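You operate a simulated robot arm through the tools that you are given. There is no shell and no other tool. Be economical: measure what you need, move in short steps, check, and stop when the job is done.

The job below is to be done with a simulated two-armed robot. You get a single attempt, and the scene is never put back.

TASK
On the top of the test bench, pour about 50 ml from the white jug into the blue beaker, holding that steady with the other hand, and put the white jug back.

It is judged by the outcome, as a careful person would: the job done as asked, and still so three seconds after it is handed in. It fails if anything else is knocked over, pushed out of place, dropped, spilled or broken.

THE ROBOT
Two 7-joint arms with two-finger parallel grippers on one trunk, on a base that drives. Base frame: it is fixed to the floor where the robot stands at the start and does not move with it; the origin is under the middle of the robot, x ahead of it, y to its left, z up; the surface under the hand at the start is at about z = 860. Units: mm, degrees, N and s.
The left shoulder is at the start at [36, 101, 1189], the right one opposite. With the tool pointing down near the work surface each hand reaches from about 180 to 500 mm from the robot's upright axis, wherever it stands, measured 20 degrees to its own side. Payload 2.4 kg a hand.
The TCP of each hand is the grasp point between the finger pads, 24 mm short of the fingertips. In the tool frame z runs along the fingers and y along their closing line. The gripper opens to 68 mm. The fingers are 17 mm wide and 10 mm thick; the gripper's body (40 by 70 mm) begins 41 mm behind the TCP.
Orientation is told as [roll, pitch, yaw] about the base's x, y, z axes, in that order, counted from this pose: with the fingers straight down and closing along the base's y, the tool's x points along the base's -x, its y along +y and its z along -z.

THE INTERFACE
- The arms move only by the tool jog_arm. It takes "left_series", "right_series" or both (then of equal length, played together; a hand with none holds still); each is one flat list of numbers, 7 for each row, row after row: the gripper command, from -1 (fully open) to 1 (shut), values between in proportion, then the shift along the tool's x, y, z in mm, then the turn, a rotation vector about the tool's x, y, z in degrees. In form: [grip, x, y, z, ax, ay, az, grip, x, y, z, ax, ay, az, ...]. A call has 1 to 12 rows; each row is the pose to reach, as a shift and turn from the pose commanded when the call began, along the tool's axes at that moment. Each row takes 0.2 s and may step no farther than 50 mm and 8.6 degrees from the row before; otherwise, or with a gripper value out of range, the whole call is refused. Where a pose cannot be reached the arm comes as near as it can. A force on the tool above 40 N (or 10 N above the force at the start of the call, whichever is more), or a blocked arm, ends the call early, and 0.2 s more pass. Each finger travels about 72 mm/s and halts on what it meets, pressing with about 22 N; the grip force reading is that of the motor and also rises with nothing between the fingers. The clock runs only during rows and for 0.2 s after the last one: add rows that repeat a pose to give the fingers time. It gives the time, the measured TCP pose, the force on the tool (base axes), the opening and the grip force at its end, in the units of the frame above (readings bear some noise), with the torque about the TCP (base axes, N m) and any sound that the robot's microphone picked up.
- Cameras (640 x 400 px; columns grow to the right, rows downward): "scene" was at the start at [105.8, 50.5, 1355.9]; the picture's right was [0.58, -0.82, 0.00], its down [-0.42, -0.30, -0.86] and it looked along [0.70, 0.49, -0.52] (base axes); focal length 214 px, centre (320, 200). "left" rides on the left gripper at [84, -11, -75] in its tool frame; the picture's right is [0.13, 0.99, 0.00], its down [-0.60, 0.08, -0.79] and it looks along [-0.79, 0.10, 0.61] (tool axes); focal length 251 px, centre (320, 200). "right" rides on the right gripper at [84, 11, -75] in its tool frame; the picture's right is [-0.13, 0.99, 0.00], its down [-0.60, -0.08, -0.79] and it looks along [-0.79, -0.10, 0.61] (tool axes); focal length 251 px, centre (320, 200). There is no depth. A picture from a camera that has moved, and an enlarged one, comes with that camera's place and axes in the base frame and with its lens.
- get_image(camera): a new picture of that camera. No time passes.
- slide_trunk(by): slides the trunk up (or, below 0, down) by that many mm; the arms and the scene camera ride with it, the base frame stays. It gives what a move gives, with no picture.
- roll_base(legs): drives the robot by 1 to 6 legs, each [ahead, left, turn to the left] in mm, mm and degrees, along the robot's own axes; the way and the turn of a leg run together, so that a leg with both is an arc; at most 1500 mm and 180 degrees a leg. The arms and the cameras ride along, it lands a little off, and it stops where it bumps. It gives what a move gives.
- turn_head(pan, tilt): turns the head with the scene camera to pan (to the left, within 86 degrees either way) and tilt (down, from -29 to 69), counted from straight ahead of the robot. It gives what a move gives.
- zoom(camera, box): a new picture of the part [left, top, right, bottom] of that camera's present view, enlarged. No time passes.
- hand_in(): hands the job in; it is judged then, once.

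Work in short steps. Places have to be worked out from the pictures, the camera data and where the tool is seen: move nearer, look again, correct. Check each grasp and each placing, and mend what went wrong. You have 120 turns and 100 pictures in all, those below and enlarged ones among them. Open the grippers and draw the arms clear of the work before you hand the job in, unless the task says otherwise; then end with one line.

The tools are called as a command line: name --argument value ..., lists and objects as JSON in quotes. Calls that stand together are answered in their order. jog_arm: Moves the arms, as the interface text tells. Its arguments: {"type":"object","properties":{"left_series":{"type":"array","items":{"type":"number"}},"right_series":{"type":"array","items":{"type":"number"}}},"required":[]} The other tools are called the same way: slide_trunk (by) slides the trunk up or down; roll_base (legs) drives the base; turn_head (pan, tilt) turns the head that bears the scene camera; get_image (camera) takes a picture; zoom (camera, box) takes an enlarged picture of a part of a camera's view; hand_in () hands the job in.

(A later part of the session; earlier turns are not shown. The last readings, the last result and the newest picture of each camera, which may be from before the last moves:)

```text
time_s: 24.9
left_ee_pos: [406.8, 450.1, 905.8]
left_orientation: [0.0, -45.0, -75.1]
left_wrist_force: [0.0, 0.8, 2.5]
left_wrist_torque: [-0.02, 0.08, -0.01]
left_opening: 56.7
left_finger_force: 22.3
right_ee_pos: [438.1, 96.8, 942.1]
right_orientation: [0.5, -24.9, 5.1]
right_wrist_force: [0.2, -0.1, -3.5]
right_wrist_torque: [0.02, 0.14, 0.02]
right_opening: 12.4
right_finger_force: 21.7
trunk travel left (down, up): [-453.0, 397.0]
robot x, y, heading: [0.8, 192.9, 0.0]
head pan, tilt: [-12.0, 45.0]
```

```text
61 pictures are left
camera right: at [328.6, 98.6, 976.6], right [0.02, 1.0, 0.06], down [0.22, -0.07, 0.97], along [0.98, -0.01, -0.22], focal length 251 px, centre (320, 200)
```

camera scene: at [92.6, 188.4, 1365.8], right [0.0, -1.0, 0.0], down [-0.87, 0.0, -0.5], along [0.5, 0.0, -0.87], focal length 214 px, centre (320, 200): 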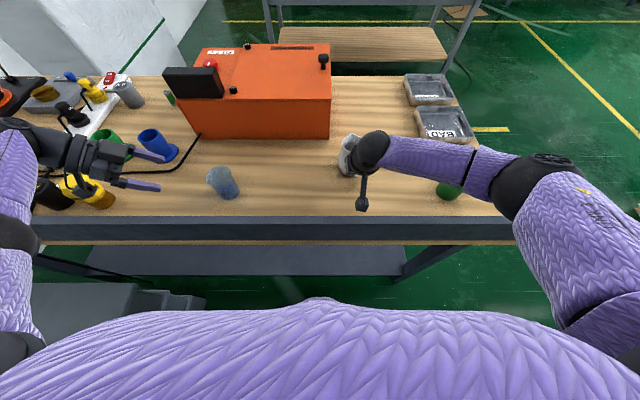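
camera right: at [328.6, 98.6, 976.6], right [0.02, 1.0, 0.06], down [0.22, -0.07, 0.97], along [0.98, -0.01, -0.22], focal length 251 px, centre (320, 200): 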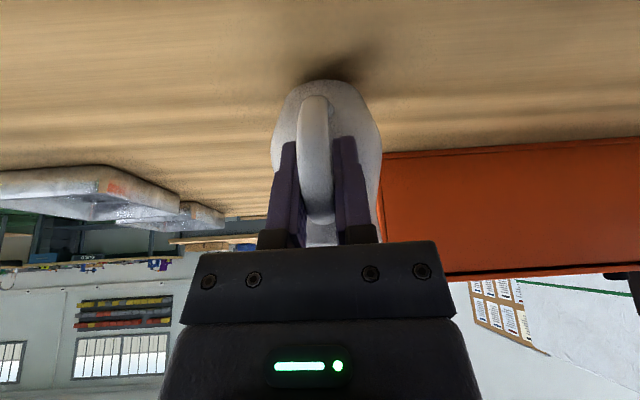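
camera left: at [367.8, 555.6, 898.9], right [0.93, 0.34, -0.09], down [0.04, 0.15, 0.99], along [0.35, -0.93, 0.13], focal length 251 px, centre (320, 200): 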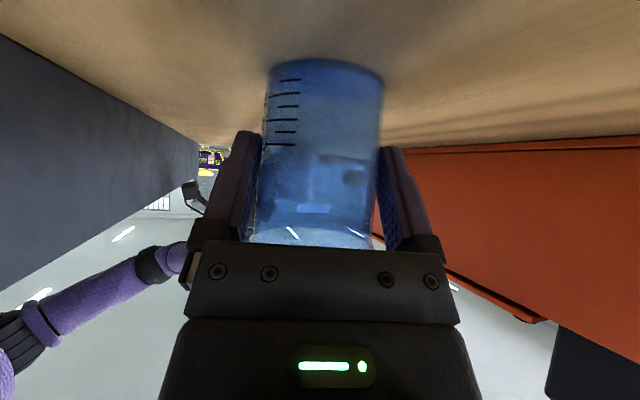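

Now the handle stays put in the gripper and the load is −3.5 N: the jug is lifting. Raise another 25 mm and verify.

jog_arm --right_series '[1, -3.5, 0, -7.5, 0, 0, 0, 1, -7, 0, -15, 0, 0, 0, 1, -10.5, 0, -22.7, 0, 0, 0, 1, -10.5, 0, -22.7, 0, 0, 0]'

get_image --camera "right"

get_image --camera "scene"

```text
time_s: 25.9
left_ee_pos: [407.9, 451.2, 905.8]
left_orientation: [0.0, -45.0, -75.0]
left_wrist_force: [-0.2, -1.2, 1.6]
left_wrist_torque: [-0.05, 0.08, 0.01]
left_opening: 56.7
left_finger_force: 22.2
right_ee_pos: [438.6, 96.5, 968.1]
right_orientation: [0.4, -24.9, 5.1]
right_wrist_force: [0.4, -0.2, -3.4]
right_wrist_torque: [-0.05, 0.2, -0.02]
right_opening: 12.7
right_finger_force: 21.8
trunk travel left (down, up): [-453.0, 397.0]
robot x, y, heading: [3.0, 190.0, 0.1]
head pan, tilt: [-12.0, 45.0]
```

```text
60 pictures are left
camera right: at [328.5, 98.3, 1002.0], right [0.03, 1.0, 0.06], down [0.22, -0.06, 0.97], along [0.98, -0.01, -0.22], focal length 251 px, centre (320, 200)
```

right: 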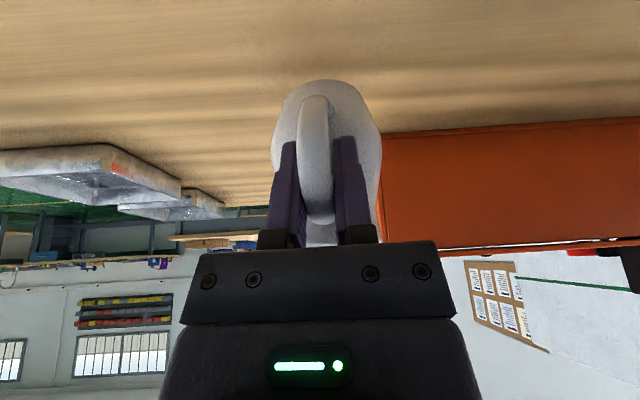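

```text
59 pictures are left
camera scene: at [105.7, 171.2, 1385.2], right [-0.21, -0.98, 0.0], down [-0.69, 0.15, -0.71], along [0.69, -0.15, -0.71], focal length 214 px, centre (320, 200)
```

scene: 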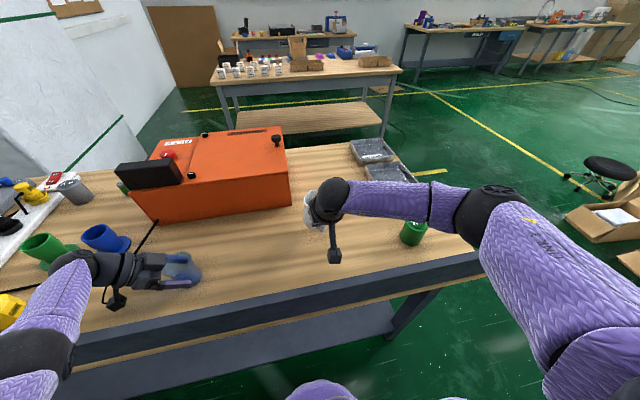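

The jug is held level (≈3.5 N), base ≈75 mm below the TCP. I'll carry it slowly toward the beaker's right side, yawing so the spout turns left; first half now, eased.

jog_arm --right_series '[1, 0.7, 3.8, -1.2, -0.6, 0, -1.3, 1, 2, 11.4, -3.7, -1.8, 0, -3.8, 1, 3.7, 20.9, -6.8, -3.2, 0, -7.0, 1, 5.6, 31.4, -10.2, -4.85, 0, -10.5, 1, 7.7, 42.8, -14, -6.6, 0, -14.3, 1, 9.7, 54.2, -17.7, -8.4, 0, -18.1, 1, 11.7, 65.6, -21.4, -10.1, 0, -21.9, 1, 13.6, 76, -24.8, -11.8, 0, -25.4, 1, 15.1, 84.6, -27.6, -13.1, 0, -28.3, 1, 16.3, 91.2, -29.8, -14.1, 0, -30.5, 1, 17, 95, -31, -14.7, 0, -31.75, 1, 17, 95, -31, -14.7, 0, -31.75]'

get_image --camera "scene"

get_image --camera "right"

```text
time_s: 28.4
left_ee_pos: [407.9, 449.9, 905.9]
left_orientation: [-0.1, -45.0, -74.9]
left_wrist_force: [-0.1, 0.1, 0.6]
left_wrist_torque: [-0.05, 0.11, -0.01]
left_opening: 56.3
left_finger_force: 21.6
right_ee_pos: [400.7, 189.5, 989.4]
right_orientation: [0.3, -25.1, 40.2]
right_wrist_force: [-0.7, 0.1, -3.1]
right_wrist_torque: [-0.11, 0.12, 0.01]
right_opening: 12.5
right_finger_force: 22.0
trunk travel left (down, up): [-453.0, 397.0]
robot x, y, heading: [1.9, 189.6, -0.2]
head pan, tilt: [-12.0, 45.0]
```

```text
58 pictures are left
camera scene: at [105.8, 171.3, 1385.2], right [-0.21, -0.98, 0.0], down [-0.69, 0.15, -0.71], along [0.69, -0.15, -0.71], focal length 214 px, centre (320, 200)
```

scene: 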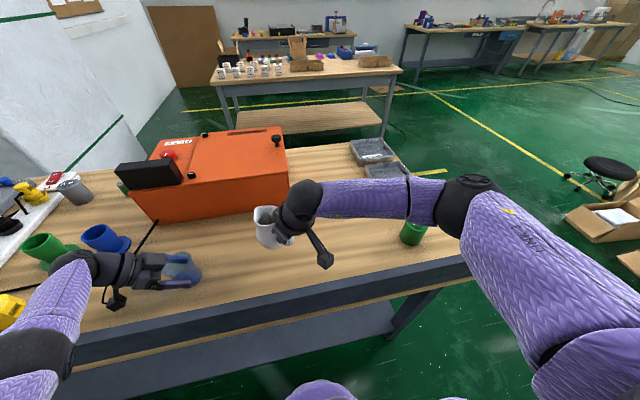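

```text
57 pictures are left
camera right: at [310.3, 128.1, 1023.2], right [-0.55, 0.83, 0.06], down [0.21, 0.07, 0.97], along [0.81, 0.55, -0.22], focal length 251 px, centre (320, 200)
```

right: 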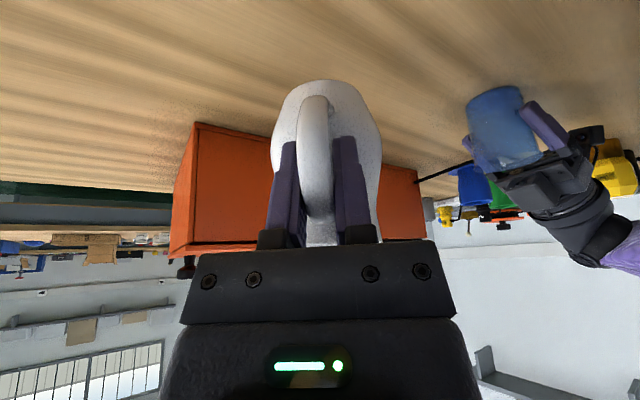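

Holding steady. Second half of the swing, to ~60 mm short of the pouring point, yaw 75°.

jog_arm --right_series '[1, -1.5, 3.7, -0.2, -0.6, 0, -1.3, 1, -4.5, 11, -0.6, -1.8, 0, -3.8, 1, -8.2, 20.3, -1.2, -3.2, 0, -7.0, 1, -12.3, 30.5, -1.8, -4.85, 0, -10.4, 1, -16.7, 41.6, -2.4, -6.6, 0, -14.2, 1, -21.2, 52.7, -3.1, -8.4, 0, -18, 1, -25.7, 63.8, -3.7, -10.1, 0, -21.7, 1, -29.8, 74, -4.3, -11.8, 0, -25.2, 1, -33.1, 82.3, -4.8, -13.1, 0, -28, 1, -35.7, 88.8, -5.2, -14.1, 0, -30.2, 1, -37.2, 92.5, -5.4, -14.7, 0, -31.5, 1, -37.2, 92.5, -5.4, -14.7, 0, -31.5]'

turn_head --pan 35 --tilt 50

get_image --camera "scene"

get_image --camera "left"

```text
time_s: 31.1
left_ee_pos: [407.7, 450.1, 904.6]
left_orientation: [-0.1, -45.0, -75.0]
left_wrist_force: [-0.4, -0.5, 0.6]
left_wrist_torque: [-0.01, 0.05, -0.04]
left_opening: 56.6
left_finger_force: 22.3
right_ee_pos: [370.8, 261.4, 1006.5]
right_orientation: [0.2, -25.2, 68.0]
right_wrist_force: [0.1, 0.6, -3.3]
right_wrist_torque: [-0.15, 0.07, 0.03]
right_opening: 12.6
right_finger_force: 22.1
right hand out of reach, approached as far as the arm can: row 9, 10, 11, 12
trunk travel left (down, up): [-453.0, 397.0]
robot x, y, heading: [-0.6, 189.7, 0.1]
head pan, tilt: [-12.0, 45.0]
```

```text
time_s: 32.2
left_ee_pos: [409.3, 449.7, 904.5]
left_orientation: [-0.1, -45.0, -75.1]
left_wrist_force: [-1.0, 0.4, 1.1]
left_wrist_torque: [0.0, 0.07, -0.02]
left_opening: 56.7
left_finger_force: 21.8
right_ee_pos: [371.4, 262.2, 1006.4]
right_orientation: [0.2, -25.2, 68.0]
right_wrist_force: [0.0, 0.1, -2.5]
right_wrist_torque: [-0.15, 0.06, 0.02]
right_opening: 12.5
right_finger_force: 22.6
trunk travel left (down, up): [-453.0, 397.0]
robot x, y, heading: [-0.3, 191.1, 0.1]
head pan, tilt: [35.0, 50.0]
```

```text
56 pictures are left
camera scene: at [89.3, 232.5, 1378.3], right [0.57, -0.82, 0.0], down [-0.63, -0.44, -0.64], along [0.53, 0.37, -0.77], focal length 214 px, centre (320, 200)
```

scene: 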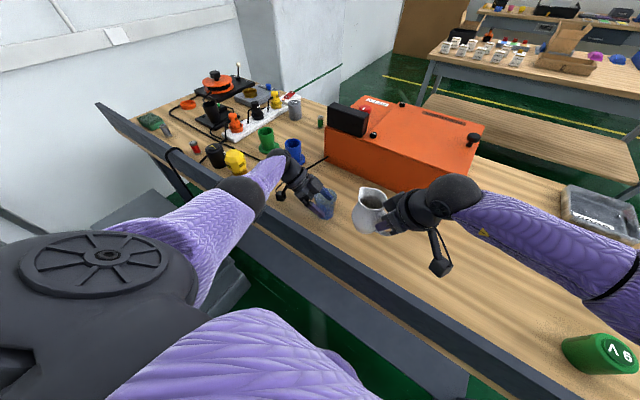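

```text
55 pictures are left
camera left: at [368.0, 555.5, 898.8], right [0.93, 0.34, -0.09], down [0.04, 0.15, 0.99], along [0.35, -0.93, 0.13], focal length 251 px, centre (320, 200)
```

left: 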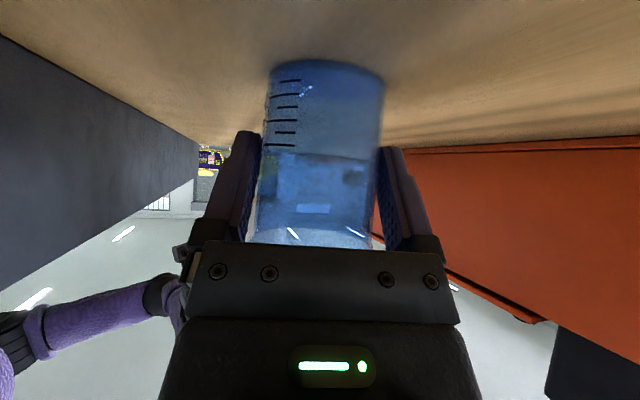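

The right arm hit its limit around yaw 68°. I'll look at the jug fill and geometry, then use a smaller yaw (~45°).

zoom --camera "scene" --box '[260, 140, 460, 280]'

```text
2.86 times, centred on (360, 210) of scene
camera zoom: at [89.3, 232.5, 1378.3], right [0.57, -0.82, 0.0], down [-0.63, -0.44, -0.64], along [0.53, 0.37, -0.77], focal length 613 px, centre (206, 171)
```

zoom: 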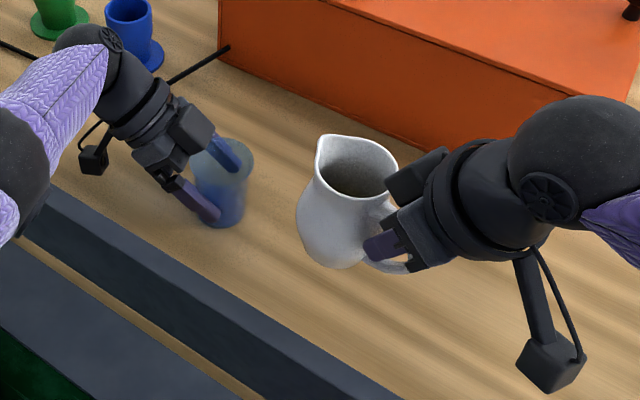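

Spout tip is confirmed where expected (~(407, 348, 1026)). Next I go to yaw ~55°, TCP about (337, 337, 1003), still level and well above the beaker rim.

jog_arm --right_series '[1, -3, 3, 1.3, 0.3, 0, 0.6, 1, -9, 10, 4.5, 1, 0, 2.1, 1, -17, 20, 9, 1.9, 0, 4, 1, -26, 31, 14, 2.9, 0, 6.2, 1, -35, 42, 19, 3.9, 0, 8.3, 1, -43, 51, 23, 4.7, 0, 10.1, 1, -48, 57, 26, 5.3, 0, 11.3, 1, -50, 59.6, 26.9, 5.5, 0, 11.8, 1, -50, 59.6, 26.9, 5.5, 0, 11.8]'

get_image --camera "scene"

```text
time_s: 34.2
left_ee_pos: [408.0, 450.4, 905.2]
left_orientation: [-0.1, -45.1, -75.1]
left_wrist_force: [0.4, 0.3, 0.9]
left_wrist_torque: [-0.03, 0.03, -0.02]
left_opening: 56.4
left_finger_force: 21.6
right_ee_pos: [337.5, 336.5, 1003.0]
right_orientation: [0.3, -25.2, 54.8]
right_wrist_force: [0.3, -0.4, -4.0]
right_wrist_torque: [-0.14, 0.09, 0.01]
right_opening: 12.3
right_finger_force: 21.7
trunk travel left (down, up): [-453.0, 397.0]
robot x, y, heading: [-3.3, 185.1, 0.1]
head pan, tilt: [35.0, 50.0]
```

```text
53 pictures are left
camera scene: at [89.3, 232.6, 1378.3], right [0.57, -0.82, 0.0], down [-0.63, -0.44, -0.64], along [0.53, 0.37, -0.77], focal length 214 px, centre (320, 200)
```

scene: 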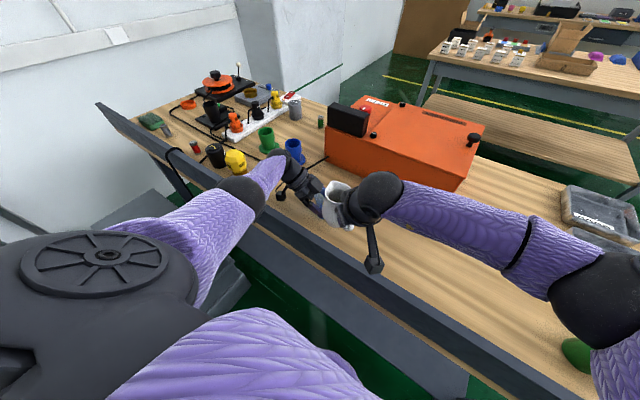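

Reached exactly. Now tilt the jug 30° while bringing the spout over the beaker at z≈975, watching from the left camera.

jog_arm --right_series '[1, -2, 0, 1, 0, 2, 0, 1, -6, 0, 2.3, 0, 6, 0, 1, -10, -0.3, 4, 0, 11, 0, 1, -14, -0.5, 5.5, 0, 16, 0, 1, -18, -0.7, 7, 0, 21, 0, 1, -20.5, -0.7, 8, 0, 25, 0, 1, -22, -0.7, 8.5, 0, 28, 0, 1, -22.5, -0.7, 8.7, 0, 30, 0, 1, -22.5, -0.7, 8.7, 0, 30, 0]'

zoom --camera "scene" --box '[240, 130, 440, 270]'

get_image --camera "left"

```text
time_s: 36.2
left_ee_pos: [407.6, 449.6, 905.6]
left_orientation: [-0.1, -45.2, -75.0]
left_wrist_force: [-0.5, 0.3, 0.8]
left_wrist_torque: [0.03, 0.02, 0.0]
left_opening: 56.7
left_finger_force: 21.5
right_ee_pos: [344.7, 321.6, 1007.4]
right_orientation: [0.2, 4.8, 55.1]
right_wrist_force: [0.1, -0.1, -3.4]
right_wrist_torque: [-0.03, 0.0, 0.0]
right_opening: 12.4
right_finger_force: 21.3
right hand out of reach, approached as far as the arm can: row 6, 7, 8, 9
trunk travel left (down, up): [-453.0, 397.0]
robot x, y, heading: [-1.9, 188.1, 0.2]
head pan, tilt: [35.0, 50.0]
```

```text
2.86 times, centred on (340, 200) of scene
camera zoom: at [89.1, 232.8, 1378.3], right [0.57, -0.82, 0.0], down [-0.63, -0.44, -0.64], along [0.53, 0.37, -0.77], focal length 613 px, centre (263, 200)
```

zoom: 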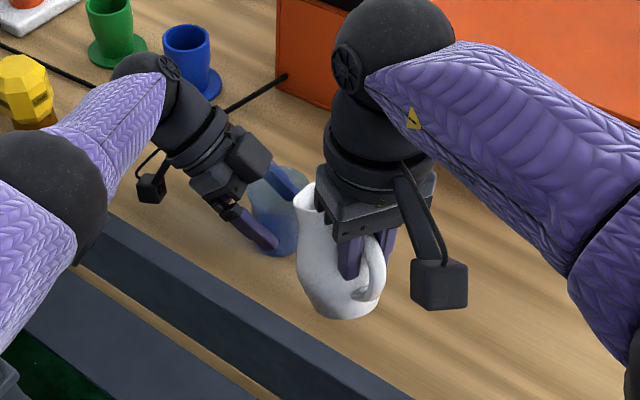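

```text
51 pictures are left
camera left: at [367.9, 555.7, 898.7], right [0.93, 0.34, -0.09], down [0.04, 0.15, 0.99], along [0.35, -0.93, 0.13], focal length 251 px, centre (320, 200)
```

left: 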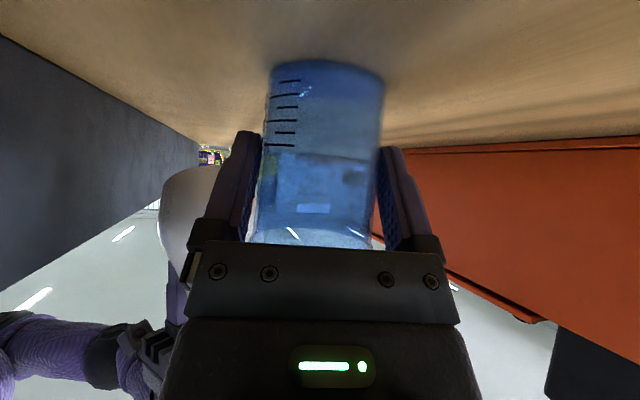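

The right arm is out of reach here at larger tilts: the pour point is too far to its left. I'll level the jug and back it off to the right, then release the beaker and re-station the base ~190 mm further left.

jog_arm --right_series '[1, 3, -2, -8, 0, -3, 0, 1, 8, -8, -18, 0, -8, 0, 1, 14, -18, -28, 0, -13, 0, 1, 21, -30, -36, 0, -18, 0, 1, 28, -42, -42, 0, -23, 0, 1, 33, -52, -46, 0, -27, 0, 1, 36, -57, -47, 0, -29, 0, 1, 36, -59, -47, 0, -30, 0, 1, 36, -59, -47, 0, -30, 0]'

get_image --camera "right"

```text
time_s: 38.2
left_ee_pos: [409.1, 450.2, 904.8]
left_orientation: [0.0, -45.0, -74.9]
left_wrist_force: [0.9, 0.2, 0.5]
left_wrist_torque: [-0.02, 0.0, -0.04]
left_opening: 56.7
left_finger_force: 22.0
right_ee_pos: [375.5, 263.4, 1056.0]
right_orientation: [0.3, -25.2, 54.8]
right_wrist_force: [0.5, 0.6, -3.5]
right_wrist_torque: [-0.13, 0.09, 0.05]
right_opening: 12.5
right_finger_force: 21.8
trunk travel left (down, up): [-453.0, 397.0]
robot x, y, heading: [-0.5, 190.0, -0.0]
head pan, tilt: [35.0, 50.0]
```

```text
50 pictures are left
camera right: at [304.4, 179.9, 1090.0], right [-0.75, 0.66, 0.06], down [0.19, 0.12, 0.97], along [0.64, 0.74, -0.22], focal length 251 px, centre (320, 200)
```

right: 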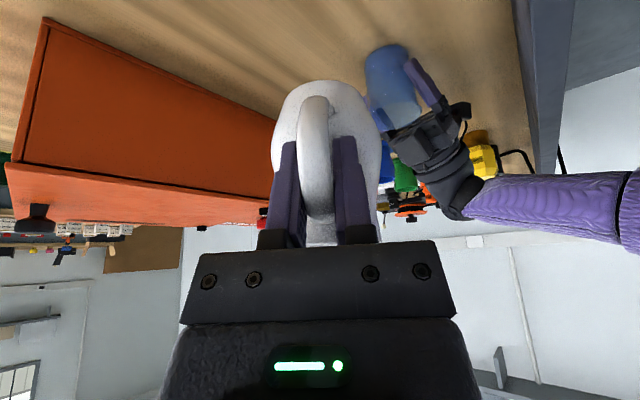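

Jug grip is unchanged. Now open the left hand, retract it along its axis, and swing the jug further right at the same time.

jog_arm --left_series '[-0.6, 0, 0, 0, 0, 0, 0, -0.8, 0, 0, 0, 0, 0, 0, -1, 0, 0, 0, 0, 0, 0, -1, 0, 0, 0, 0, 0, 0, -1, 0, 0, -8, 0, 0, 0, -1, 0, 0, -20, 0, 0, 0, -1, 0, 0, -35, 0, 0, 0, -1, 0, 0, -52, 0, 0, 0, -1, 0, 0, -72, 0, 0, 0, -1, 0, 0, -92, 0, 0, 0, -1, 0, 0, -112, 0, 0, 0, -1, 0, 0, -130, 0, 0, 0]' --right_series '[1, 2, -3, -1, 0.4, 0, 0.8, 1, 6, -9, -3, 1.2, 0, 2.5, 1, 13, -20, -7, 2.5, 0, 5.4, 1, 21, -32, -11, 4, 0, 8.6, 1, 30, -45, -16, 5.7, 0, 12.1, 1, 39, -58, -21, 7.4, 0, 15.7, 1, 48, -72, -26, 9.2, 0, 19.5, 1, 57, -86, -31, 10.9, 0, 23.2, 1, 65, -98, -35, 12.4, 0, 26.5, 1, 72, -108, -39, 13.7, 0, 29.2, 1, 77, -115, -41.5, 14.7, 0, 31.2, 1, 78, -117, -42, 14.9, 0, 31.7]'

get_image --camera "scene"

get_image --camera "right"

```text
time_s: 40.8
left_ee_pos: [383.7, 539.1, 997.5]
left_orientation: [0.0, -45.2, -75.0]
left_wrist_force: [-0.5, -0.5, 0.0]
left_wrist_torque: [-0.04, -0.01, -0.03]
left_opening: 68.4
left_finger_force: 0.1
right_ee_pos: [421.5, 122.7, 1061.9]
right_orientation: [0.2, -25.0, 19.8]
right_wrist_force: [0.3, -0.5, -2.8]
right_wrist_torque: [-0.06, 0.11, 0.02]
right_opening: 12.5
right_finger_force: 22.1
trunk travel left (down, up): [-453.0, 397.0]
robot x, y, heading: [0.3, 188.7, -0.1]
head pan, tilt: [35.0, 50.0]
```

```text
49 pictures are left
camera scene: at [89.4, 232.4, 1378.3], right [0.57, -0.82, 0.0], down [-0.63, -0.44, -0.64], along [0.53, 0.37, -0.77], focal length 214 px, centre (320, 200)
```

scene: 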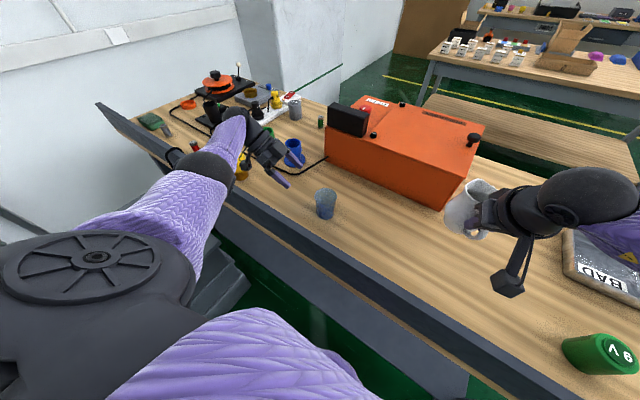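

```text
48 pictures are left
camera right: at [314.7, 95.5, 1095.1], right [-0.23, 0.97, 0.06], down [0.23, 0.0, 0.97], along [0.95, 0.24, -0.22], focal length 251 px, centre (320, 200)
```

right: 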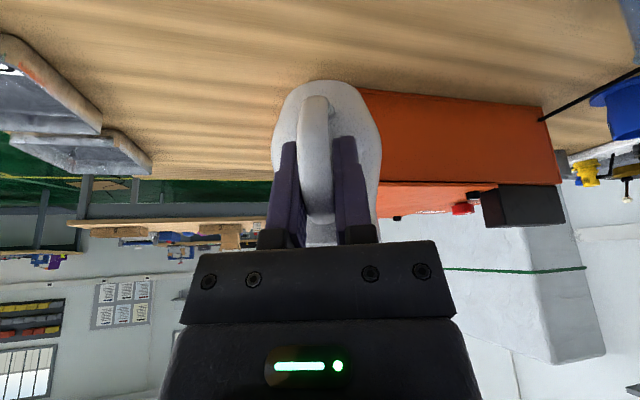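

Beaker stands undisturbed. I'll raise the left hand and bring it inward so it stays clear of the bench items during the drive.

jog_arm --left_series '[-1, -35, -3, -4, 0, 0, 0, -1, -70, -9, -8, 0, 0, 0, -1, -105, -16, -12, 0, 0, 0, -1, -139, -23, -16, 0, 0, 0]'

roll_base --legs '[[0, 30, 0], [0, 40, 0], [0, 40, 0], [0, 40, 0], [0, 40, 0]]'

get_image --camera "scene"

get_image --camera "left"

```text
time_s: 41.8
left_ee_pos: [383.7, 448.4, 1107.2]
left_orientation: [-0.1, -45.0, -74.9]
left_wrist_force: [-0.4, 1.5, 0.5]
left_wrist_torque: [0.01, 0.0, 0.01]
left_opening: 68.1
left_finger_force: 0.0
right_ee_pos: [420.9, 122.0, 1060.1]
right_orientation: [0.1, -25.1, 19.9]
right_wrist_force: [-0.4, 0.2, -3.6]
right_wrist_torque: [-0.05, 0.15, -0.02]
right_opening: 12.3
right_finger_force: 21.7
trunk travel left (down, up): [-453.0, 397.0]
robot x, y, heading: [-0.7, 191.0, -0.2]
head pan, tilt: [35.0, 50.0]
```

```text
time_s: 44.5
left_ee_pos: [384.5, 641.9, 1107.0]
left_orientation: [-0.1, -45.0, -74.9]
left_wrist_force: [0.2, -0.1, -0.7]
left_wrist_torque: [0.0, 0.01, -0.02]
left_opening: 68.2
left_finger_force: 0.0
right_ee_pos: [420.5, 314.3, 1061.8]
right_orientation: [0.2, -24.9, 19.9]
right_wrist_force: [0.2, -0.1, -3.7]
right_wrist_torque: [-0.09, 0.16, 0.01]
right_opening: 12.6
right_finger_force: 21.8
trunk travel left (down, up): [-453.0, 397.0]
robot x, y, heading: [-3.2, 382.3, 0.1]
head pan, tilt: [35.0, 50.0]
```

```text
47 pictures are left
camera scene: at [89.2, 424.1, 1378.3], right [0.57, -0.82, 0.0], down [-0.63, -0.44, -0.64], along [0.53, 0.37, -0.77], focal length 214 px, centre (320, 200)
```

scene: 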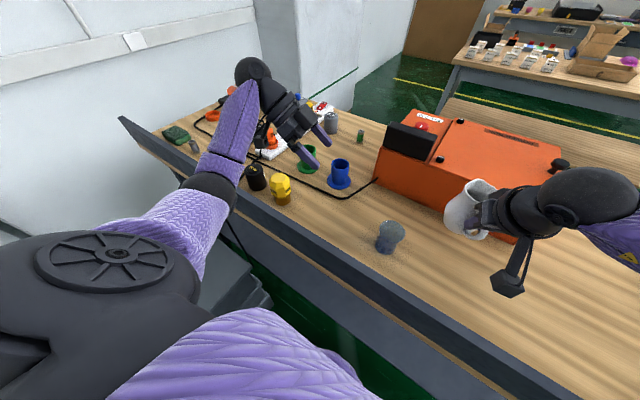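

```text
46 pictures are left
camera left: at [343.9, 746.4, 1100.3], right [0.93, 0.35, -0.09], down [0.04, 0.15, 0.99], along [0.36, -0.93, 0.13], focal length 251 px, centre (320, 200)
```

left: 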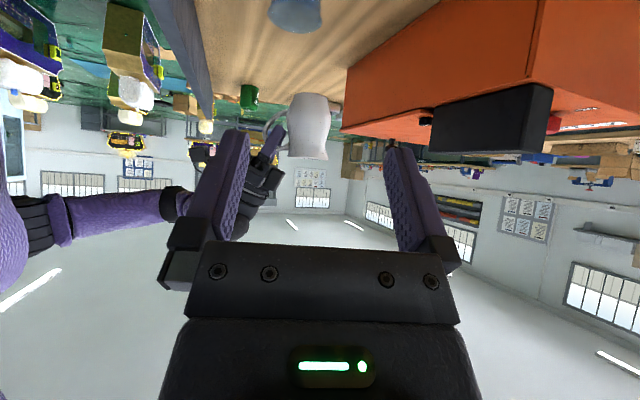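

The base is at y≈382. Return the left hand onto the same approach line (130 mm back) and verify alignment.

jog_arm --left_series '[-1, 2, -7, 35, 0, 0, 0, -1, 4, -14, 75, 0, 0, 0, -1, 6, -21, 115, 0, 0, 0, -1, 7.5, -27.3, 148, 0, 0, 0, -1, 7.5, -27.3, 148, 0, 0, 0]'

get_image --camera "left"

turn_head --pan 5 --tilt 55

get_image --camera "scene"

```text
time_s: 45.8
left_ee_pos: [383.2, 537.4, 996.5]
left_orientation: [-0.2, -45.0, -74.9]
left_wrist_force: [0.4, -0.4, -0.4]
left_wrist_torque: [0.02, -0.01, -0.02]
left_opening: 68.0
left_finger_force: 0.0
right_ee_pos: [421.5, 312.7, 1060.7]
right_orientation: [0.2, -25.0, 20.1]
right_wrist_force: [-0.3, 0.3, -3.0]
right_wrist_torque: [-0.04, 0.16, -0.01]
right_opening: 12.7
right_finger_force: 22.6
trunk travel left (down, up): [-453.0, 397.0]
robot x, y, heading: [0.2, 378.4, 0.1]
head pan, tilt: [35.0, 50.0]
```

```text
45 pictures are left
camera left: at [342.7, 642.4, 989.5], right [0.93, 0.35, -0.09], down [0.04, 0.15, 0.99], along [0.36, -0.93, 0.13], focal length 251 px, centre (320, 200)
```

left: 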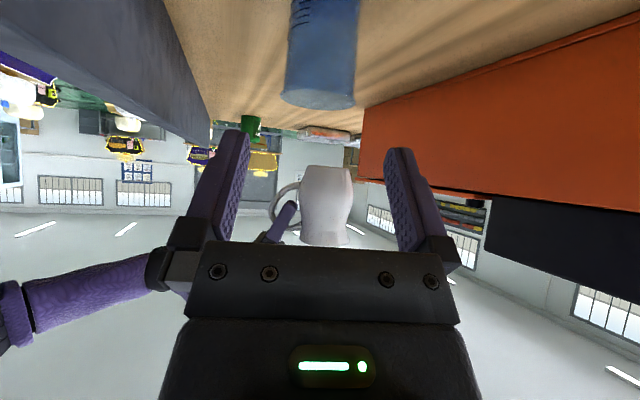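

```text
time_s: 46.7
left_ee_pos: [381.1, 537.6, 995.8]
left_orientation: [-0.1, -44.9, -74.9]
left_wrist_force: [0.4, 0.1, -0.3]
left_wrist_torque: [-0.04, -0.02, 0.02]
left_opening: 68.1
left_finger_force: 0.1
right_ee_pos: [420.2, 313.4, 1060.6]
right_orientation: [0.2, -25.0, 20.1]
right_wrist_force: [-0.5, -0.4, -3.5]
right_wrist_torque: [-0.08, 0.15, -0.01]
right_opening: 12.4
right_finger_force: 22.0
trunk travel left (down, up): [-453.0, 397.0]
robot x, y, heading: [2.3, 376.7, 0.0]
head pan, tilt: [5.0, 55.0]
```

```text
44 pictures are left
camera scene: at [98.0, 385.2, 1371.8], right [0.09, -1.0, 0.0], down [-0.82, -0.07, -0.57], along [0.57, 0.05, -0.82], focal length 214 px, centre (320, 200)
```

scene: 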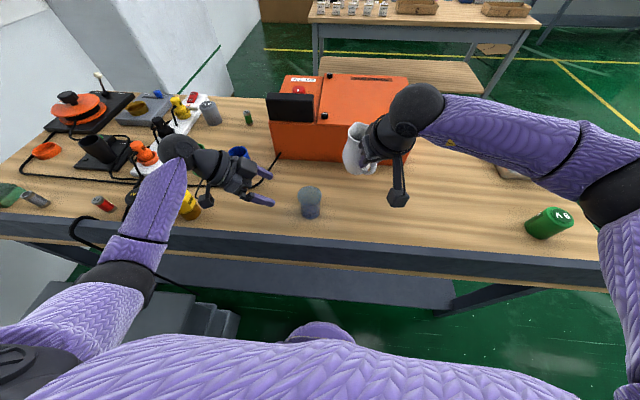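

Beaker centre again reads (411, 439); lateral correction is +2.3 mm. Advance 75 mm and verify.

jog_arm --left_series '[-1, 0, 2.3, 25, 0, 0, 0, -1, 0, 2.3, 50, 0, 0, 0, -1, 0, 2.3, 75, 0, 0, 0, -1, 0, 2.3, 75, 0, 0, 0]'

get_image --camera "left"

```text
time_s: 47.7
left_ee_pos: [400.0, 487.4, 943.8]
left_orientation: [-0.1, -45.1, -75.0]
left_wrist_force: [0.3, 0.1, 0.7]
left_wrist_torque: [0.0, 0.0, 0.01]
left_opening: 68.1
left_finger_force: 0.2
right_ee_pos: [420.2, 313.2, 1060.8]
right_orientation: [0.2, -24.9, 20.0]
right_wrist_force: [0.7, 1.2, -2.5]
right_wrist_torque: [-0.04, 0.17, 0.01]
right_opening: 12.5
right_finger_force: 22.0
trunk travel left (down, up): [-453.0, 397.0]
robot x, y, heading: [-2.0, 379.9, 0.1]
head pan, tilt: [5.0, 55.0]
```

```text
43 pictures are left
camera left: at [359.8, 591.6, 936.8], right [0.93, 0.35, -0.09], down [0.04, 0.15, 0.99], along [0.36, -0.93, 0.13], focal length 251 px, centre (320, 200)
```

left: 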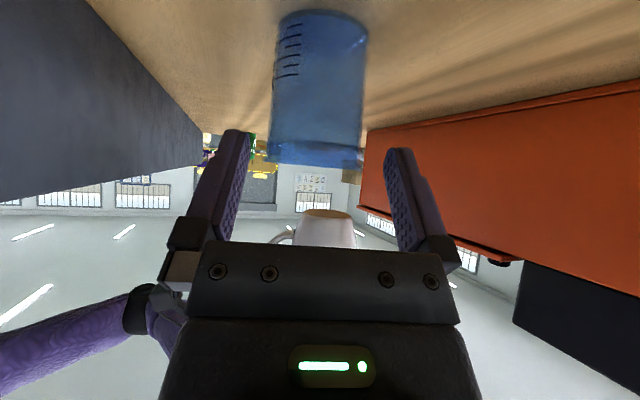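

Centred (rim centre column 314 vs 314 expected). Advance the last 54 mm and close.

jog_arm --left_series '[-1, 0, 0, 12, 0, 0, 0, -1, 0, 0, 24, 0, 0, 0, -1, 0, 0, 36, 0, 0, 0, -1, 0, 0, 46, 0, 0, 0, -1, 0, 0, 54, 0, 0, 0, -1, 0, 0, 54, 0, 0, 0, -0.75, 0, 0, 54, 0, 0, 0, -0.6, 0, 0, 54, 0, 0, 0, -0.4, 0, 0, 54, 0, 0, 0, -0.4, 0, 0, 54, 0, 0, 0, -0.4, 0, 0, 54, 0, 0, 0]'

get_image --camera "left"

```text
time_s: 50.1
left_ee_pos: [408.6, 449.4, 906.4]
left_orientation: [-0.1, -45.0, -74.9]
left_wrist_force: [-0.3, 0.1, 0.8]
left_wrist_torque: [0.0, 0.03, 0.04]
left_opening: 56.9
left_finger_force: 21.7
right_ee_pos: [421.1, 312.2, 1061.2]
right_orientation: [0.2, -25.0, 19.9]
right_wrist_force: [-0.2, 0.2, -3.5]
right_wrist_torque: [-0.05, 0.12, 0.02]
right_opening: 12.8
right_finger_force: 21.4
trunk travel left (down, up): [-453.0, 397.0]
robot x, y, heading: [-0.9, 380.2, 0.1]
head pan, tilt: [5.0, 55.0]
```

```text
42 pictures are left
camera left: at [369.0, 554.7, 899.5], right [0.93, 0.35, -0.09], down [0.04, 0.15, 0.99], along [0.36, -0.93, 0.13], focal length 251 px, centre (320, 200)
```

left: 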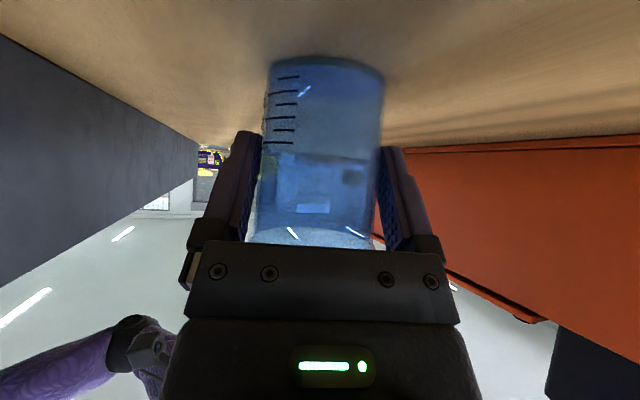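

Beaker held again. Swing the jug to the staging pose: yaw 55°, TCP ≈ (336, 333, 1020), level.

jog_arm --right_series '[1, 3, 2, 0.2, -0.6, 0, -1.3, 1, 10, 6, 0.8, -1.8, 0, -3.8, 1, 19, 11, 1.5, -3.3, 0, -7.1, 1, 29, 17, 2.3, -5.1, 0, -10.9, 1, 39, 23, 3, -6.9, 0, -14.8, 1, 49, 28.5, 3.8, -8.7, 0, -18.7, 1, 59, 34, 4.6, -10.5, 0, -22.5, 1, 68, 39.5, 5.3, -12.1, 0, -26, 1, 76, 44, 5.9, -13.5, 0, -29, 1, 81, 47, 6.3, -14.4, 0, -31, 1, 83, 48.2, 6.5, -14.8, 0, -31.7, 1, 83, 48.2, 6.5, -14.8, 0, -31.7]'

get_image --camera "scene"

```text
time_s: 52.7
left_ee_pos: [408.2, 449.6, 906.6]
left_orientation: [-0.2, -45.0, -75.0]
left_wrist_force: [-0.5, 0.4, 0.1]
left_wrist_torque: [-0.02, 0.01, 0.0]
left_opening: 56.7
left_finger_force: 22.5
right_ee_pos: [336.5, 334.1, 1021.1]
right_orientation: [0.2, -25.1, 55.0]
right_wrist_force: [-0.7, 0.5, -3.7]
right_wrist_torque: [-0.14, 0.07, 0.0]
right_opening: 12.5
right_finger_force: 21.6
trunk travel left (down, up): [-453.0, 397.0]
robot x, y, heading: [2.8, 381.0, 0.3]
head pan, tilt: [5.0, 55.0]
```

```text
41 pictures are left
camera scene: at [97.9, 385.1, 1371.8], right [0.09, -1.0, 0.0], down [-0.82, -0.07, -0.57], along [0.57, 0.05, -0.82], focal length 214 px, centre (320, 200)
```

scene: 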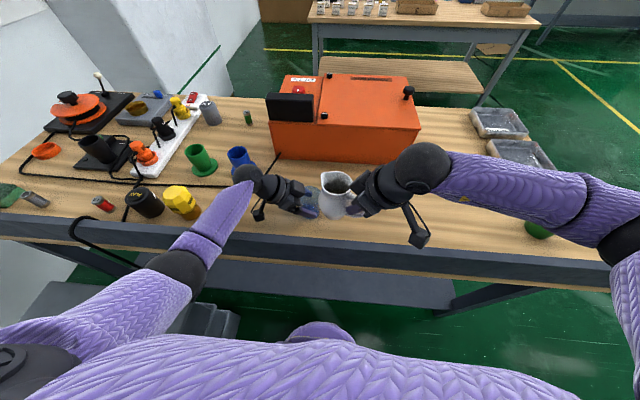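

Let me view the jug's fill and the spout relative to the beaker.

zoom --camera "scene" --box '[280, 155, 380, 230]'

```text
5.33 times, centred on (330, 192) of scene
camera zoom: at [97.9, 385.1, 1371.8], right [0.09, -1.0, 0.0], down [-0.82, -0.07, -0.57], along [0.57, 0.05, -0.82], focal length 1144 px, centre (267, 240)
```

zoom: 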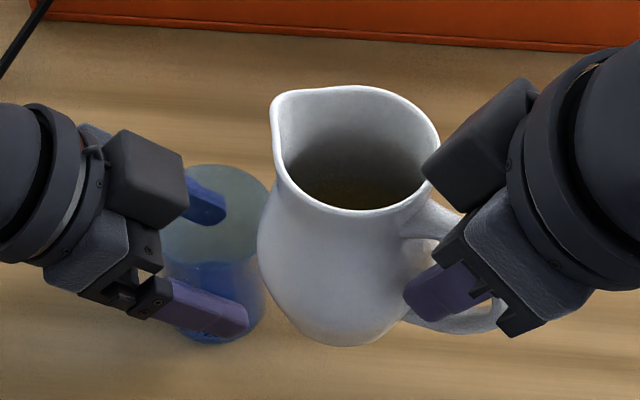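

Fill appears about half. Tilt to 30° with the spout coming over the beaker's near side at z≈985.

jog_arm --right_series '[1, -2, 0, 1.5, 0, 2, 0, 1, -5, 0, 4, 0, 6, 0, 1, -9, 0, 7, 0, 11, 0, 1, -13, 0, 10, 0, 16, 0, 1, -17, 0, 13, 0, 21, 0, 1, -20, -0.5, 15.5, 0, 25.5, 0, 1, -21.5, -0.5, 17, 0, 28.5, 0, 1, -21.9, -0.5, 17.3, 0, 30, 0, 1, -21.9, -0.5, 17.3, 0, 30, 0]'

zoom --camera "scene" --box '[280, 155, 380, 230]'

```text
time_s: 54.7
left_ee_pos: [408.6, 449.3, 906.9]
left_orientation: [-0.1, -45.0, -74.8]
left_wrist_force: [0.5, -0.2, -0.2]
left_wrist_torque: [-0.02, 0.02, -0.01]
left_opening: 56.5
left_finger_force: 21.9
right_ee_pos: [352.6, 355.6, 1013.4]
right_orientation: [0.2, 5.0, 55.0]
right_wrist_force: [0.0, -0.3, -2.8]
right_wrist_torque: [-0.06, 0.04, 0.01]
right_opening: 12.6
right_finger_force: 21.4
trunk travel left (down, up): [-453.0, 397.0]
robot x, y, heading: [-1.5, 380.4, 0.4]
head pan, tilt: [5.0, 55.0]
```

```text
5.33 times, centred on (330, 192) of scene
camera zoom: at [97.9, 385.1, 1371.8], right [0.09, -1.0, 0.0], down [-0.82, -0.07, -0.57], along [0.57, 0.05, -0.82], focal length 1144 px, centre (267, 240)
```

zoom: 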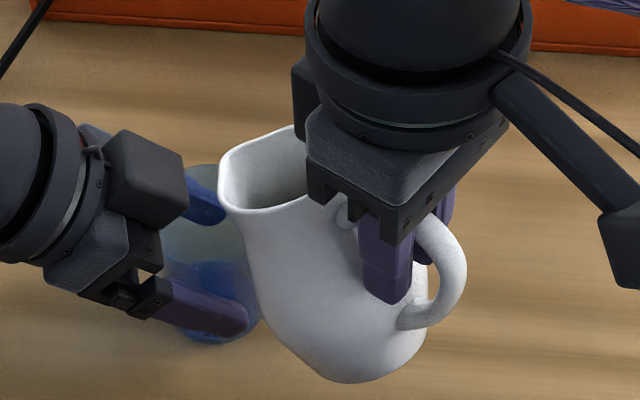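

Spout is over the beaker at about (403, 431, 983). Tilt to 45°, lowering the spout to z≈965.

jog_arm --right_series '[1, -2, 0, -1, 0, 3, 0, 1, -5, 0, -2, 0, 7, 0, 1, -8, -0.4, -3.5, 0, 11, 0, 1, -10.8, -0.4, -4.9, 0, 15, 0, 1, -10.8, -0.4, -4.9, 0, 15, 0]'

zoom --camera "scene" --box '[280, 155, 380, 230]'

get_image --camera "left"

```text
time_s: 55.9
left_ee_pos: [409.1, 449.8, 906.7]
left_orientation: [-0.1, -45.0, -74.9]
left_wrist_force: [-0.1, 0.4, 0.6]
left_wrist_torque: [0.0, 0.0, 0.06]
left_opening: 56.8
left_finger_force: 22.2
right_ee_pos: [358.8, 365.5, 1017.9]
right_orientation: [0.2, 19.9, 55.2]
right_wrist_force: [-0.4, -0.1, -3.6]
right_wrist_torque: [-0.03, 0.06, -0.02]
right_opening: 12.5
right_finger_force: 22.1
trunk travel left (down, up): [-453.0, 397.0]
robot x, y, heading: [-0.4, 379.1, 0.1]
head pan, tilt: [5.0, 55.0]
```

```text
5.33 times, centred on (330, 192) of scene
camera zoom: at [98.0, 385.1, 1371.8], right [0.09, -1.0, 0.0], down [-0.82, -0.07, -0.57], along [0.57, 0.05, -0.82], focal length 1144 px, centre (267, 240)
```

zoom: 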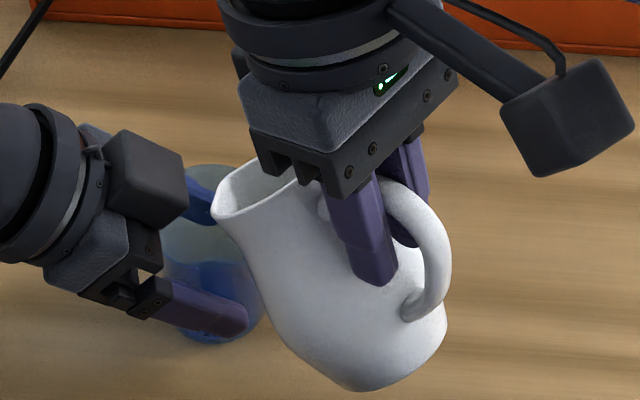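

```text
37 pictures are left
camera left: at [368.9, 554.7, 899.5], right [0.93, 0.35, -0.09], down [0.04, 0.15, 0.99], along [0.36, -0.93, 0.13], focal length 251 px, centre (320, 200)
```

left: 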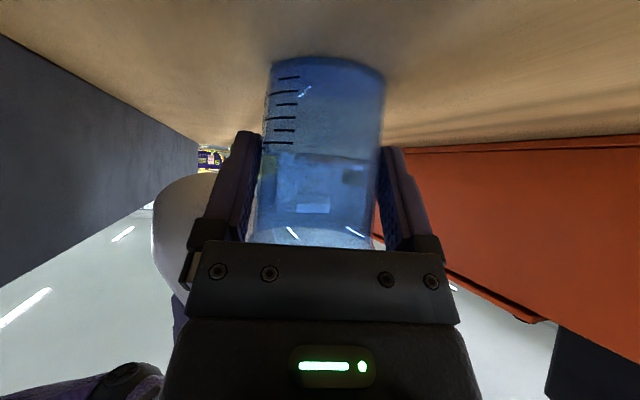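

No flow yet; the spout appears around z≈955. Continue to 55°, raising a bit to keep clearance.

jog_arm --right_series '[1, -1.3, 0, -3.6, 0, 2.5, 0, 1, -2.6, 0, -7.3, 0, 5, 0, 1, -3.8, 0, -11, 0, 7.5, 0, 1, -5.1, 0, -14.6, 0, 10, 0]'

zoom --camera "scene" --box '[280, 155, 380, 230]'

zoom --camera "left" --box '[200, 40, 440, 260]'

```text
time_s: 56.9
left_ee_pos: [409.0, 449.8, 906.7]
left_orientation: [-0.1, -44.9, -74.9]
left_wrist_force: [-0.5, -0.8, -0.7]
left_wrist_torque: [-0.01, 0.01, 0.0]
left_opening: 56.6
left_finger_force: 22.2
right_ee_pos: [359.9, 364.2, 1016.8]
right_orientation: [0.2, 19.9, 55.2]
right_wrist_force: [0.2, -0.4, -3.4]
right_wrist_torque: [-0.03, 0.0, -0.01]
right_opening: 12.6
right_finger_force: 22.0
right hand out of reach, approached as far as the arm can: row 1, 2, 3, 4
trunk travel left (down, up): [-453.0, 397.0]
robot x, y, heading: [0.4, 380.1, 0.1]
head pan, tilt: [5.0, 55.0]
```

```text
5.33 times, centred on (330, 192) of scene
camera zoom: at [98.0, 385.2, 1371.8], right [0.09, -1.0, 0.0], down [-0.82, -0.07, -0.57], along [0.57, 0.05, -0.82], focal length 1144 px, centre (267, 240)
```

zoom: 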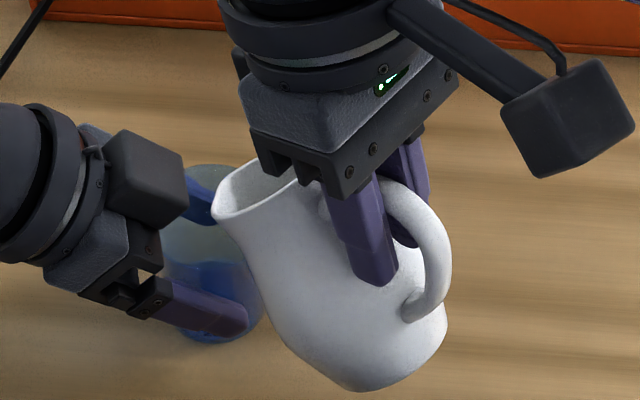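

```text
1.82 times, centred on (320, 150) of left
camera zoom: at [368.9, 554.8, 899.5], right [0.93, 0.35, -0.09], down [0.04, 0.15, 0.99], along [0.36, -0.93, 0.13], focal length 457 px, centre (320, 291)
```

zoom: 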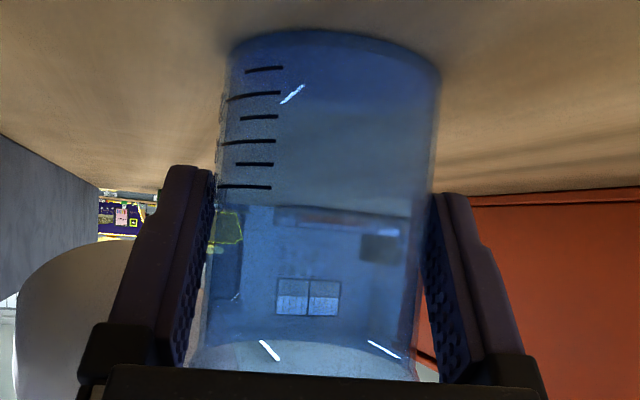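

The wrist limits at this lean with yaw 55°. I'll pivot around the beaker to yaw 30° (forearm then is more square to the pour plane), back at 30° tilt and spout higher, z≈995.

jog_arm --right_series '[1, 0.3, 4, -1.5, -0.5, -2, 2.3, 1, 0.8, 12, -3, -1.5, -4.5, 7, 1, 1.3, 21, -4.5, -2.7, -7.5, 12.2, 1, 1.8, 30, -5.5, -3.9, -10.5, 17.5, 1, 2.2, 38, -6.4, -4.9, -13.3, 22, 1, 2.4, 42.2, -6.8, -5.43, -14.76, 24.5, 1, 2.4, 42.2, -6.8, -5.43, -14.76, 24.5]'

zoom --camera "scene" --box '[260, 150, 400, 255]'

```text
time_s: 58.5
left_ee_pos: [410.0, 449.2, 906.0]
left_orientation: [-0.2, -45.0, -74.8]
left_wrist_force: [0.6, -0.8, 0.0]
left_wrist_torque: [0.02, -0.01, 0.02]
left_opening: 56.6
left_finger_force: 21.7
right_ee_pos: [324.9, 388.8, 1025.5]
right_orientation: [0.2, 4.9, 30.1]
right_wrist_force: [0.4, -0.2, -4.4]
right_wrist_torque: [-0.05, 0.11, -0.03]
right_opening: 12.5
right_finger_force: 22.4
trunk travel left (down, up): [-453.0, 397.0]
robot x, y, heading: [3.1, 381.3, 0.2]
head pan, tilt: [5.0, 55.0]
```

```text
3.81 times, centred on (330, 202) of scene
camera zoom: at [98.0, 385.2, 1371.8], right [0.09, -1.0, 0.0], down [-0.82, -0.07, -0.57], along [0.57, 0.05, -0.82], focal length 817 px, centre (282, 190)
```

zoom: 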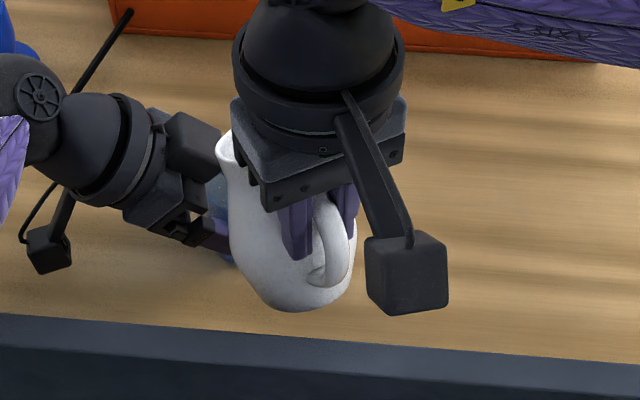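

Reached. Now tilt to 50° about the spout in small steps.

jog_arm --right_series '[1, -3, 0, -2, 0, 4, 0, 1, -6, 0, -4, 0, 8, 0, 1, -9, 0.4, -6, 0, 12, 0, 1, -12, 0.4, -8, 0, 16, 0, 1, -15.1, 0.4, -9.9, 0, 20, 0]'

zoom --camera "scene" --box '[260, 150, 400, 255]'

get_image --camera "left"

```text
time_s: 59.7
left_ee_pos: [408.6, 449.5, 906.2]
left_orientation: [-0.3, -44.9, -74.9]
left_wrist_force: [0.6, 0.2, 0.0]
left_wrist_torque: [0.02, 0.0, 0.0]
left_opening: 56.7
left_finger_force: 21.7
right_ee_pos: [336.7, 396.3, 1034.7]
right_orientation: [0.2, 25.0, 30.3]
right_wrist_force: [-0.4, 0.0, -3.5]
right_wrist_torque: [0.01, 0.01, 0.03]
right_opening: 12.4
right_finger_force: 21.7
trunk travel left (down, up): [-453.0, 397.0]
robot x, y, heading: [-0.3, 377.9, -0.1]
head pan, tilt: [5.0, 55.0]
```

```text
3.81 times, centred on (330, 202) of scene
camera zoom: at [98.0, 385.3, 1371.8], right [0.09, -1.0, 0.0], down [-0.82, -0.07, -0.57], along [0.57, 0.05, -0.82], focal length 817 px, centre (282, 190)
```

zoom: 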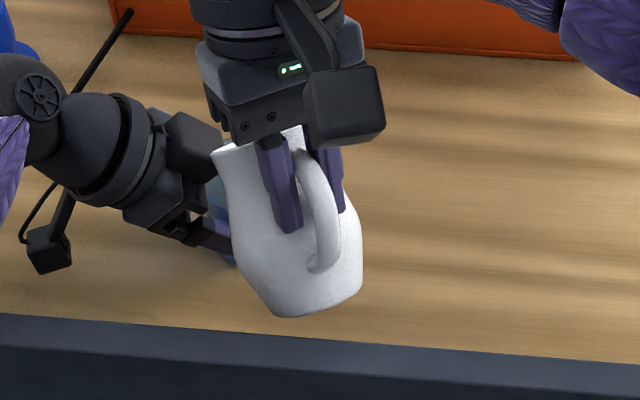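

```text
32 pictures are left
camera left: at [368.9, 554.9, 899.5], right [0.93, 0.35, -0.09], down [0.04, 0.15, 0.99], along [0.36, -0.93, 0.13], focal length 251 px, centre (320, 200)
```

left: 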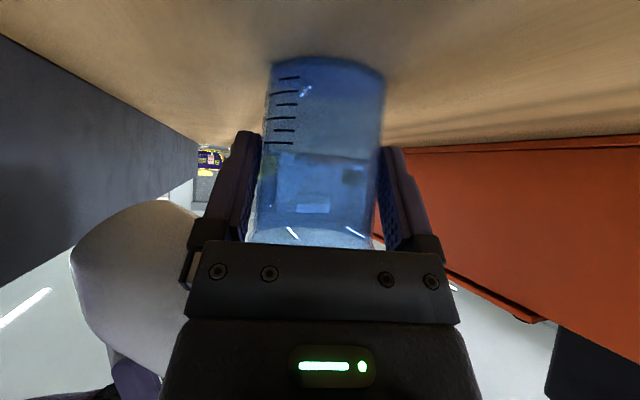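

Still no flow at 50°, and this direction is reachable. Tilt to 60° in fine steps.

jog_arm --right_series '[1, -2, 0, -2.3, 0, 2.5, 0, 1, -4, 0, -4.7, 0, 5, 0, 1, -6, 0, -7, 0, 7.5, 0, 1, -8, 0, -9.3, 0, 10, 0]'

get_image --camera "left"

```text
time_s: 60.7
left_ee_pos: [409.9, 450.1, 906.6]
left_orientation: [-0.1, -45.1, -74.9]
left_wrist_force: [-0.7, -0.5, -0.9]
left_wrist_torque: [-0.01, 0.02, 0.01]
left_opening: 56.5
left_finger_force: 22.1
right_ee_pos: [344.8, 399.5, 1036.8]
right_orientation: [0.3, 35.0, 30.4]
right_wrist_force: [0.0, -0.3, -3.4]
right_wrist_torque: [0.02, 0.02, 0.0]
right_opening: 12.4
right_finger_force: 22.1
right hand out of reach, approached as far as the arm can: row 4
trunk travel left (down, up): [-453.0, 397.0]
robot x, y, heading: [1.3, 379.8, -0.0]
head pan, tilt: [5.0, 55.0]
```

```text
31 pictures are left
camera left: at [368.9, 555.0, 899.5], right [0.93, 0.35, -0.09], down [0.04, 0.15, 0.99], along [0.36, -0.93, 0.13], focal length 251 px, centre (320, 200)
```

left: 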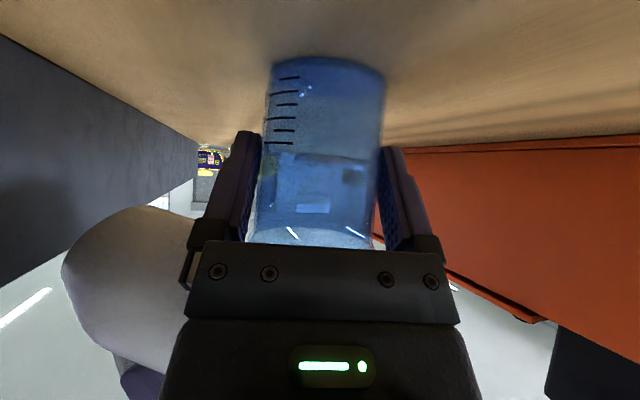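

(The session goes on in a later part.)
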